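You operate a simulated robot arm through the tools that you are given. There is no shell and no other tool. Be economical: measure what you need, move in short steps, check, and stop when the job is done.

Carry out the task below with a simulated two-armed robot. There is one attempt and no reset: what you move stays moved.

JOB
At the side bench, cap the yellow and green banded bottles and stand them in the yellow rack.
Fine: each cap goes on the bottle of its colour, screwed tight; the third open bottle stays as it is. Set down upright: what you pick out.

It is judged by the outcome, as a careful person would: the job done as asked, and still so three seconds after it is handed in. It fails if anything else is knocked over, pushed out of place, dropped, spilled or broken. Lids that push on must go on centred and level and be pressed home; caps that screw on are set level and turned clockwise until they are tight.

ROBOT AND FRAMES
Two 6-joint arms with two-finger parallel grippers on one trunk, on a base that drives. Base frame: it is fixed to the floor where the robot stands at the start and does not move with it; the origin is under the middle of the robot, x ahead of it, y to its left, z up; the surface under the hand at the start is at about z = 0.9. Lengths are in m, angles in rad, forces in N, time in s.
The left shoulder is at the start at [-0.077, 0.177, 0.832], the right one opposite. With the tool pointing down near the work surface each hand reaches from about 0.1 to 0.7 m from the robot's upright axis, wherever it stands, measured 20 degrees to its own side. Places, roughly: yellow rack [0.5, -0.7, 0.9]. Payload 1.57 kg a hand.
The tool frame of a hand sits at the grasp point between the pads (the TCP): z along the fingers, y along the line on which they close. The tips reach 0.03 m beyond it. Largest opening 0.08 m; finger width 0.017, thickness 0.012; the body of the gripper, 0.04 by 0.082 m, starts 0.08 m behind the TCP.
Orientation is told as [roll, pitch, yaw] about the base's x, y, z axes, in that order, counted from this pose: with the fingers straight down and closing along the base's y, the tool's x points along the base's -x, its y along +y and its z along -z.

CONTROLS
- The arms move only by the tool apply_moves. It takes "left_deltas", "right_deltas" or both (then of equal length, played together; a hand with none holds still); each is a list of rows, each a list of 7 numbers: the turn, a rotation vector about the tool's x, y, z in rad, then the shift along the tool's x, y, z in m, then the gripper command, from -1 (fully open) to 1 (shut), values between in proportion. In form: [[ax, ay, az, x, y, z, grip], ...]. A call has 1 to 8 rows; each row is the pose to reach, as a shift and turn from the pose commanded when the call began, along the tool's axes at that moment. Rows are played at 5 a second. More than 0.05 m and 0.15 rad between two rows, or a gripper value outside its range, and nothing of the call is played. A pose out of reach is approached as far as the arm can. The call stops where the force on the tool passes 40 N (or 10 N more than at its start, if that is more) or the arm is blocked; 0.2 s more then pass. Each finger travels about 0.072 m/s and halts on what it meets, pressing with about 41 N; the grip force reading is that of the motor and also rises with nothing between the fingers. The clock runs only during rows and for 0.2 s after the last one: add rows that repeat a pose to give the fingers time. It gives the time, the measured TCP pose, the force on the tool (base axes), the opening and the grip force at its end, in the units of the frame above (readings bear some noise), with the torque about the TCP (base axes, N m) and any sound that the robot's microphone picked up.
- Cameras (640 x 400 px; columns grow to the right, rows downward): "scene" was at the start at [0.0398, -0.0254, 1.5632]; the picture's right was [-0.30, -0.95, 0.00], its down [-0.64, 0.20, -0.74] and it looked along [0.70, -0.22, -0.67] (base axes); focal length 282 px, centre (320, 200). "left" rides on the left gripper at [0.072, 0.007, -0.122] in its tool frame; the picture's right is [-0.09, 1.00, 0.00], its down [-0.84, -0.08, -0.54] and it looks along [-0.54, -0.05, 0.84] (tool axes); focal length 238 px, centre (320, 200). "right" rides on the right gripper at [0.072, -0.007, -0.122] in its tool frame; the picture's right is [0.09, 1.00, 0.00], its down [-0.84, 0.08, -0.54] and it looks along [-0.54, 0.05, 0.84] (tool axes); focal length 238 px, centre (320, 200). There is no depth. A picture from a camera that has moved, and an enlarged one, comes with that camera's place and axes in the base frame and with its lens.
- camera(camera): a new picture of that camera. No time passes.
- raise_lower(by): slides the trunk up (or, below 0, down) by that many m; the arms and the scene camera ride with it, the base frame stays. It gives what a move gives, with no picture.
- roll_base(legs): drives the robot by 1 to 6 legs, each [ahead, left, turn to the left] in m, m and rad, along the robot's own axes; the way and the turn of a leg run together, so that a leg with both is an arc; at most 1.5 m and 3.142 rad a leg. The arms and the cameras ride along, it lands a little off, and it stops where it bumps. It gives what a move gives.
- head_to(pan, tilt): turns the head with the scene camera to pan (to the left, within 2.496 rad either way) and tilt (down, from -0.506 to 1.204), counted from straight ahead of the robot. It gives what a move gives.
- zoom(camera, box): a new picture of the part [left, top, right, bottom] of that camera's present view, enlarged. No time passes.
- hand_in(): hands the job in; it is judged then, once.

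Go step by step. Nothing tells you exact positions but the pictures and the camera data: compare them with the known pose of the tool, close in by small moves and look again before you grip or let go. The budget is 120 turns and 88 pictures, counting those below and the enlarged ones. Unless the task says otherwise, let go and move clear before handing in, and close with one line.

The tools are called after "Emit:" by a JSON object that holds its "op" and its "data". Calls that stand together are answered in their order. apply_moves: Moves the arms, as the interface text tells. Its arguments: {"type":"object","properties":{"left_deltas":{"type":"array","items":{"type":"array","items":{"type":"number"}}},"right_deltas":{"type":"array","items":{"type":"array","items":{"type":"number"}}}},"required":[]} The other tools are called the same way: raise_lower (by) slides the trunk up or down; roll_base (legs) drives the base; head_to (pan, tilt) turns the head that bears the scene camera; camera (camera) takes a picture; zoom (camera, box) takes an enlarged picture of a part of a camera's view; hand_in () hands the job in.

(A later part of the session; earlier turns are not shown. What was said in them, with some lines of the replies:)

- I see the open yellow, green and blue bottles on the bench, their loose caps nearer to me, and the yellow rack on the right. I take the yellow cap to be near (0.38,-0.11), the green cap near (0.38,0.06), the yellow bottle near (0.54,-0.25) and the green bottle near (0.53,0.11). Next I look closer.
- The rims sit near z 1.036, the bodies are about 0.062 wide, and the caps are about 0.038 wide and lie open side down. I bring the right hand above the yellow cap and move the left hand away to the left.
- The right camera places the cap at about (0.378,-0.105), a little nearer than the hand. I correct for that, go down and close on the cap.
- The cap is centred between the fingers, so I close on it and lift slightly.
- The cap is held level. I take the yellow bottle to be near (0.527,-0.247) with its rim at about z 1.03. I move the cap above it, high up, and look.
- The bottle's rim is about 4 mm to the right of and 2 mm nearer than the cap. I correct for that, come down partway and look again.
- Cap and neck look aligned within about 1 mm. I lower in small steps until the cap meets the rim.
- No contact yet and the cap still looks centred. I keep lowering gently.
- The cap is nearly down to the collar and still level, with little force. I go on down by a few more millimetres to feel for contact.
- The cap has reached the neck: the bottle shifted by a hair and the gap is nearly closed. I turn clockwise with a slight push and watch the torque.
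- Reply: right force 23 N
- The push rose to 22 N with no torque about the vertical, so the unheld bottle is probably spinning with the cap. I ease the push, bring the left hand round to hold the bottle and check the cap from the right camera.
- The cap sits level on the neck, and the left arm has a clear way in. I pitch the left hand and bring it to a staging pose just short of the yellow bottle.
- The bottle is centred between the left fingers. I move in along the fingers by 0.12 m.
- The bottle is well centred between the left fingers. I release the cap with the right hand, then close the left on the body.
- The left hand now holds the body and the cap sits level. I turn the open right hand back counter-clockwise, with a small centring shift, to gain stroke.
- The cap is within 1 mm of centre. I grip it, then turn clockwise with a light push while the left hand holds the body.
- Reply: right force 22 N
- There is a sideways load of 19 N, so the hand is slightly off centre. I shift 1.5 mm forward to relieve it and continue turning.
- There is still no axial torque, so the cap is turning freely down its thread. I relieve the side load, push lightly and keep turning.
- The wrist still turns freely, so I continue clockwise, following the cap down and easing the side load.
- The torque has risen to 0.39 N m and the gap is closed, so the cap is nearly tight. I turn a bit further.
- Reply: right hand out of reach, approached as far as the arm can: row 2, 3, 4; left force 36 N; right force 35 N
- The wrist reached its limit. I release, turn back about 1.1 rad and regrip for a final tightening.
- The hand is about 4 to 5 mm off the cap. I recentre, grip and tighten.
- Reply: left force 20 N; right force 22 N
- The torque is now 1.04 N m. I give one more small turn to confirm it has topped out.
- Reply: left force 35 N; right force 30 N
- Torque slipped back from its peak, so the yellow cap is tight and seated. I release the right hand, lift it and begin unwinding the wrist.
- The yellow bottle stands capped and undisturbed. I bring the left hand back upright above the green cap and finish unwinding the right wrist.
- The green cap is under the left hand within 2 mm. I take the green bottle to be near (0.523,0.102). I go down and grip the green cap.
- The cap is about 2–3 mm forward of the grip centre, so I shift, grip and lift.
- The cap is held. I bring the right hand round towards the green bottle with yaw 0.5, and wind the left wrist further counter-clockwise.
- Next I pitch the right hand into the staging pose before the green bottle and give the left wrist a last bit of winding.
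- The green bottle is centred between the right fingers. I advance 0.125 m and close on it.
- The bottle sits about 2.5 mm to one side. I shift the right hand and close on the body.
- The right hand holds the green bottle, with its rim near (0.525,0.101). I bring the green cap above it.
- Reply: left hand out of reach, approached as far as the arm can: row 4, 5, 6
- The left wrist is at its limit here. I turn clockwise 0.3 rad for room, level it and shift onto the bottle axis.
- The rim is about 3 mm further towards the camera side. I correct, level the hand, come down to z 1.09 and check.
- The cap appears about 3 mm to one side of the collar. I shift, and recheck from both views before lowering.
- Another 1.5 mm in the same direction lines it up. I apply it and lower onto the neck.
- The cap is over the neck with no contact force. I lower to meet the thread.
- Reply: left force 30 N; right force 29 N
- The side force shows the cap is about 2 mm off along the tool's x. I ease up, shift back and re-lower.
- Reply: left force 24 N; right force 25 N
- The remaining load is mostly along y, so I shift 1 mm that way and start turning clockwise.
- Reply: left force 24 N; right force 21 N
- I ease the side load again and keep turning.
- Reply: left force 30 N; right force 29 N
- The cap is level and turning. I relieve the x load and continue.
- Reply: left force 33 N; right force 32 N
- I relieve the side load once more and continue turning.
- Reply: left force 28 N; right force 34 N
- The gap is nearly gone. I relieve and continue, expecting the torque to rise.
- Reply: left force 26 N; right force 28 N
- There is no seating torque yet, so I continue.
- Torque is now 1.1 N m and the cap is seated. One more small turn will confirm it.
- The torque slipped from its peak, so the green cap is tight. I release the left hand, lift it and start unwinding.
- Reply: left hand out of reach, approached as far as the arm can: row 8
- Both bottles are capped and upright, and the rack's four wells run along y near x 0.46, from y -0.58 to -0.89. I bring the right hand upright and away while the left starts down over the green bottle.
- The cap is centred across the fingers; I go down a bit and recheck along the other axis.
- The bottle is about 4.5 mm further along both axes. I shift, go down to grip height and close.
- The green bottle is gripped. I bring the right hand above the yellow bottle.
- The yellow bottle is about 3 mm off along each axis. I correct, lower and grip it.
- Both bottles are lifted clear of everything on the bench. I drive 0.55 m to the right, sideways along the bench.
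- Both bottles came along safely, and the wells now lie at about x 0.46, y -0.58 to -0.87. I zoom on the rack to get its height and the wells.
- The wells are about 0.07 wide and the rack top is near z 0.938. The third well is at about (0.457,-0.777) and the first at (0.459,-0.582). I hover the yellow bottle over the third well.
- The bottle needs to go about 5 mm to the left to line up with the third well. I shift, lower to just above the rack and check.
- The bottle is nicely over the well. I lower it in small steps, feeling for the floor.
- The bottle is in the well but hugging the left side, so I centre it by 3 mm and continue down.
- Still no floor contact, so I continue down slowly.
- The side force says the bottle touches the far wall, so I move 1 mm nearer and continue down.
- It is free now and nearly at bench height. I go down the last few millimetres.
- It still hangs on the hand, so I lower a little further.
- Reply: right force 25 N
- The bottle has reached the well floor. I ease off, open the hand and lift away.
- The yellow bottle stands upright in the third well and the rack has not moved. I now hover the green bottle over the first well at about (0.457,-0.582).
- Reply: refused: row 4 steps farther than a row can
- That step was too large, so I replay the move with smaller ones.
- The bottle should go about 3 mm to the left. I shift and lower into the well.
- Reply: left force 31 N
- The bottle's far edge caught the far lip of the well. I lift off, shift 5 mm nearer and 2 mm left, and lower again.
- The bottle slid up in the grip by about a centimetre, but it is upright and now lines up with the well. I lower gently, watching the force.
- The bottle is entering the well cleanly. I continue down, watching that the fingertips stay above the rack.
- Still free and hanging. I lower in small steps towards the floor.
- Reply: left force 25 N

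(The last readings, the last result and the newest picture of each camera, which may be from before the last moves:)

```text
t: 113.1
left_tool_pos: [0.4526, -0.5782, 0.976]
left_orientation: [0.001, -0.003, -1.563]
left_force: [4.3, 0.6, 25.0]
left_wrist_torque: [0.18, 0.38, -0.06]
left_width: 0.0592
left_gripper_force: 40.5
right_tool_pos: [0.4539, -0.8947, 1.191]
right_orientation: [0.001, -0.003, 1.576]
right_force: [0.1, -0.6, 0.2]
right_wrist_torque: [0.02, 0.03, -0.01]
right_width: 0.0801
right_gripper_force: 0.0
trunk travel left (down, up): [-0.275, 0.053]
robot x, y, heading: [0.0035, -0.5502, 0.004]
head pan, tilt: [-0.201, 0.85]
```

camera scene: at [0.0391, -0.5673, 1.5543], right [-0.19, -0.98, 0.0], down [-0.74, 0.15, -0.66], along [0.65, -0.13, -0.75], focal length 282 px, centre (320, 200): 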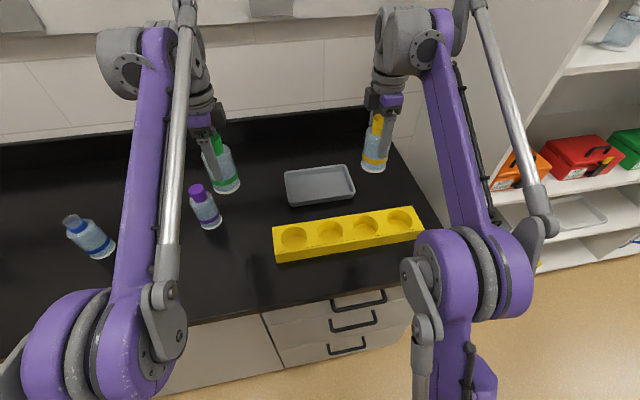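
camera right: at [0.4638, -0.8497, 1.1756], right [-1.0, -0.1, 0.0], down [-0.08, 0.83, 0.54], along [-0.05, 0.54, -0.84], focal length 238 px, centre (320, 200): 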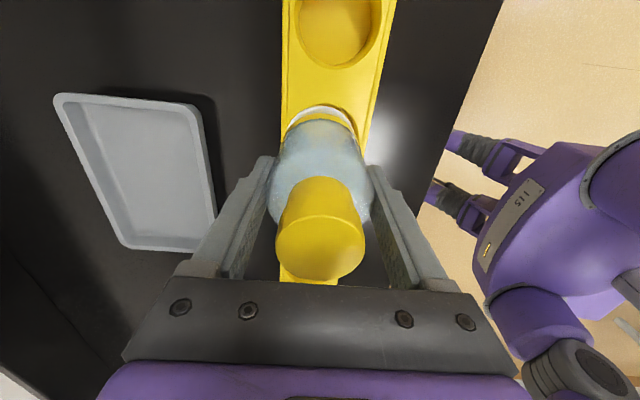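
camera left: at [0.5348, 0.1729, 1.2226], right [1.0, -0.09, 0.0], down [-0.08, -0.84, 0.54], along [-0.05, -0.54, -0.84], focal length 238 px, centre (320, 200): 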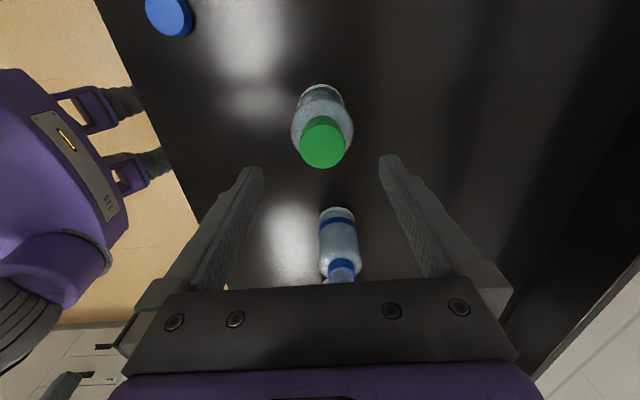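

Floor contact at 25 N. I ease off, open and lift away.

Emit:
{"op": "apply_moves", "data": {"left_deltas": [[0, 0, 0, 0, 0, -0.001, 1], [0, 0, 0, 0, 0, -0.001, 0.2], [0, 0, 0, 0, 0, -0.001, -1], [0, 0, 0, 0, 0, -0.001, -1], [0, 0, 0, 0, 0, -0.001, -1], [0, 0, 0, 0, 0, -0.03, -1], [0, 0, 0, 0, 0, -0.07, -1], [0, 0, 0, 0, 0, -0.11, -1]]}}

Emit:
{"op": "apply_moves", "data": {"left_deltas": [[0, 0, 0, 0.03, 0, -0.03, -1], [0, 0, 0, 0.06, 0, -0.06, -1], [0, 0, 0, 0.09, 0, -0.09, -1], [0, 0, 0, 0.12, 0, -0.1, -1]]}}

Emit:
{"op": "zoom", "data": {"camera": "scene", "box": [240, 130, 440, 270]}}

Emit:
{"op": "camera", "data": {"camera": "scene"}}

```text
t: 114.9
left_tool_pos: [0.4501, -0.5793, 1.0867]
left_orientation: [0.0, 0.0, -1.566]
left_force: [-0.2, -0.1, 0.4]
left_wrist_torque: [-0.02, 0.01, 0.03]
left_width: 0.0799
left_gripper_force: 0.1
right_tool_pos: [0.4546, -0.8956, 1.1901]
right_orientation: [0.001, -0.004, 1.576]
right_force: [0.2, -0.9, -0.9]
right_wrist_torque: [-0.02, -0.01, 0.01]
right_width: 0.08
right_gripper_force: 0.2
trunk travel left (down, up): [-0.275, 0.053]
robot x, y, heading: [0.003, -0.5485, 0.003]
head pan, tilt: [-0.201, 0.85]
```

```text
t: 115.9
left_tool_pos: [0.4518, -0.4562, 1.1858]
left_orientation: [0.0, -0.004, -1.565]
left_force: [0.7, 0.1, 0.3]
left_wrist_torque: [-0.02, -0.03, 0.0]
left_width: 0.08
left_gripper_force: 0.0
right_tool_pos: [0.4548, -0.8946, 1.1915]
right_orientation: [0.001, -0.003, 1.577]
right_force: [0.0, 0.2, -0.3]
right_wrist_torque: [-0.02, -0.01, 0.01]
right_width: 0.08
right_gripper_force: 0.0
trunk travel left (down, up): [-0.275, 0.053]
robot x, y, heading: [0.0019, -0.5497, 0.003]
head pan, tilt: [-0.201, 0.85]
```

```text
2.86 times, centred on (340, 200) of scene
camera zoom: at [0.0385, -0.5663, 1.5543], right [-0.19, -0.98, 0.0], down [-0.74, 0.15, -0.66], along [0.65, -0.13, -0.75], focal length 807 px, centre (263, 200)
```

zoom: 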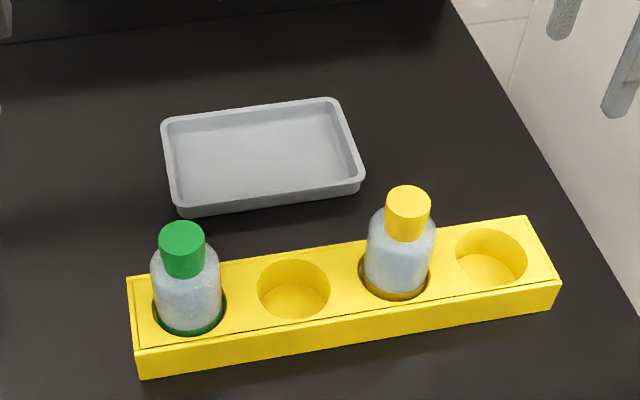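

```text
13 pictures are left
camera scene: at [0.0385, -0.5663, 1.5543], right [-0.19, -0.98, 0.0], down [-0.74, 0.15, -0.66], along [0.65, -0.13, -0.75], focal length 282 px, centre (320, 200)
```

scene: 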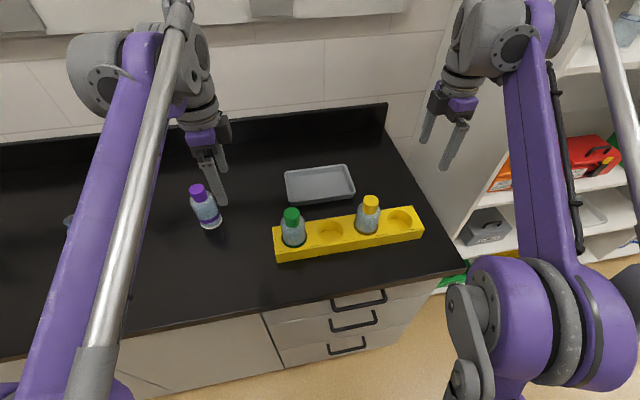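

Both capped bottles stand upright in the rack and the hands are clear. I take a last look at the rest of the bench.

Emit:
{"op": "head_to", "data": {"pan": 0.5, "tilt": 0.7}}

Emit:
{"op": "camera", "data": {"camera": "scene"}}

```text
t: 117.0
left_tool_pos: [0.4519, -0.4576, 1.185]
left_orientation: [0.0, -0.001, -1.563]
left_force: [-0.5, -0.3, -0.5]
left_wrist_torque: [0.0, 0.0, 0.0]
left_width: 0.0802
left_gripper_force: 0.0
right_tool_pos: [0.4549, -0.895, 1.1898]
right_orientation: [0.0, -0.002, 1.575]
right_force: [-0.8, -0.7, 0.2]
right_wrist_torque: [-0.02, 0.02, 0.01]
right_width: 0.0803
right_gripper_force: 0.1
trunk travel left (down, up): [-0.275, 0.053]
robot x, y, heading: [-0.002, -0.551, 0.01]
head pan, tilt: [0.499, 0.7]
```

```text
12 pictures are left
camera scene: at [0.0363, -0.5109, 1.5666], right [0.48, -0.88, 0.0], down [-0.56, -0.31, -0.76], along [0.67, 0.37, -0.64], focal length 282 px, centre (320, 200)
```

scene: 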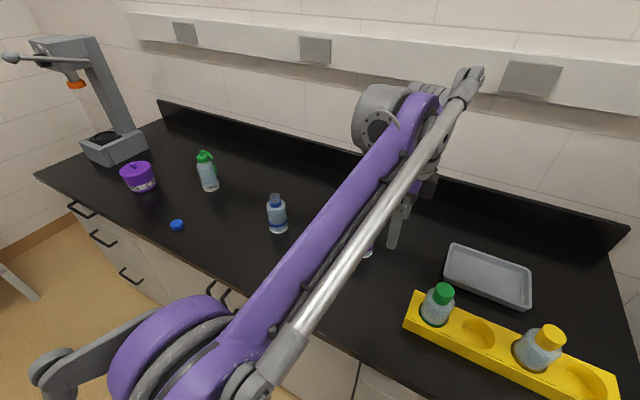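

Everything else is standing where it was: the blue bottle is still open with its cap beside it, and the purple and rinse bottles are untouched. I hand in.

Emit:
{"op": "hand_in", "data": {}}

```text
The job is handed in.
```

The yellow and green bottles are each capped tight with the cap of their colour and standing upright in the yellow rack; the blue bottle was left open as it was.
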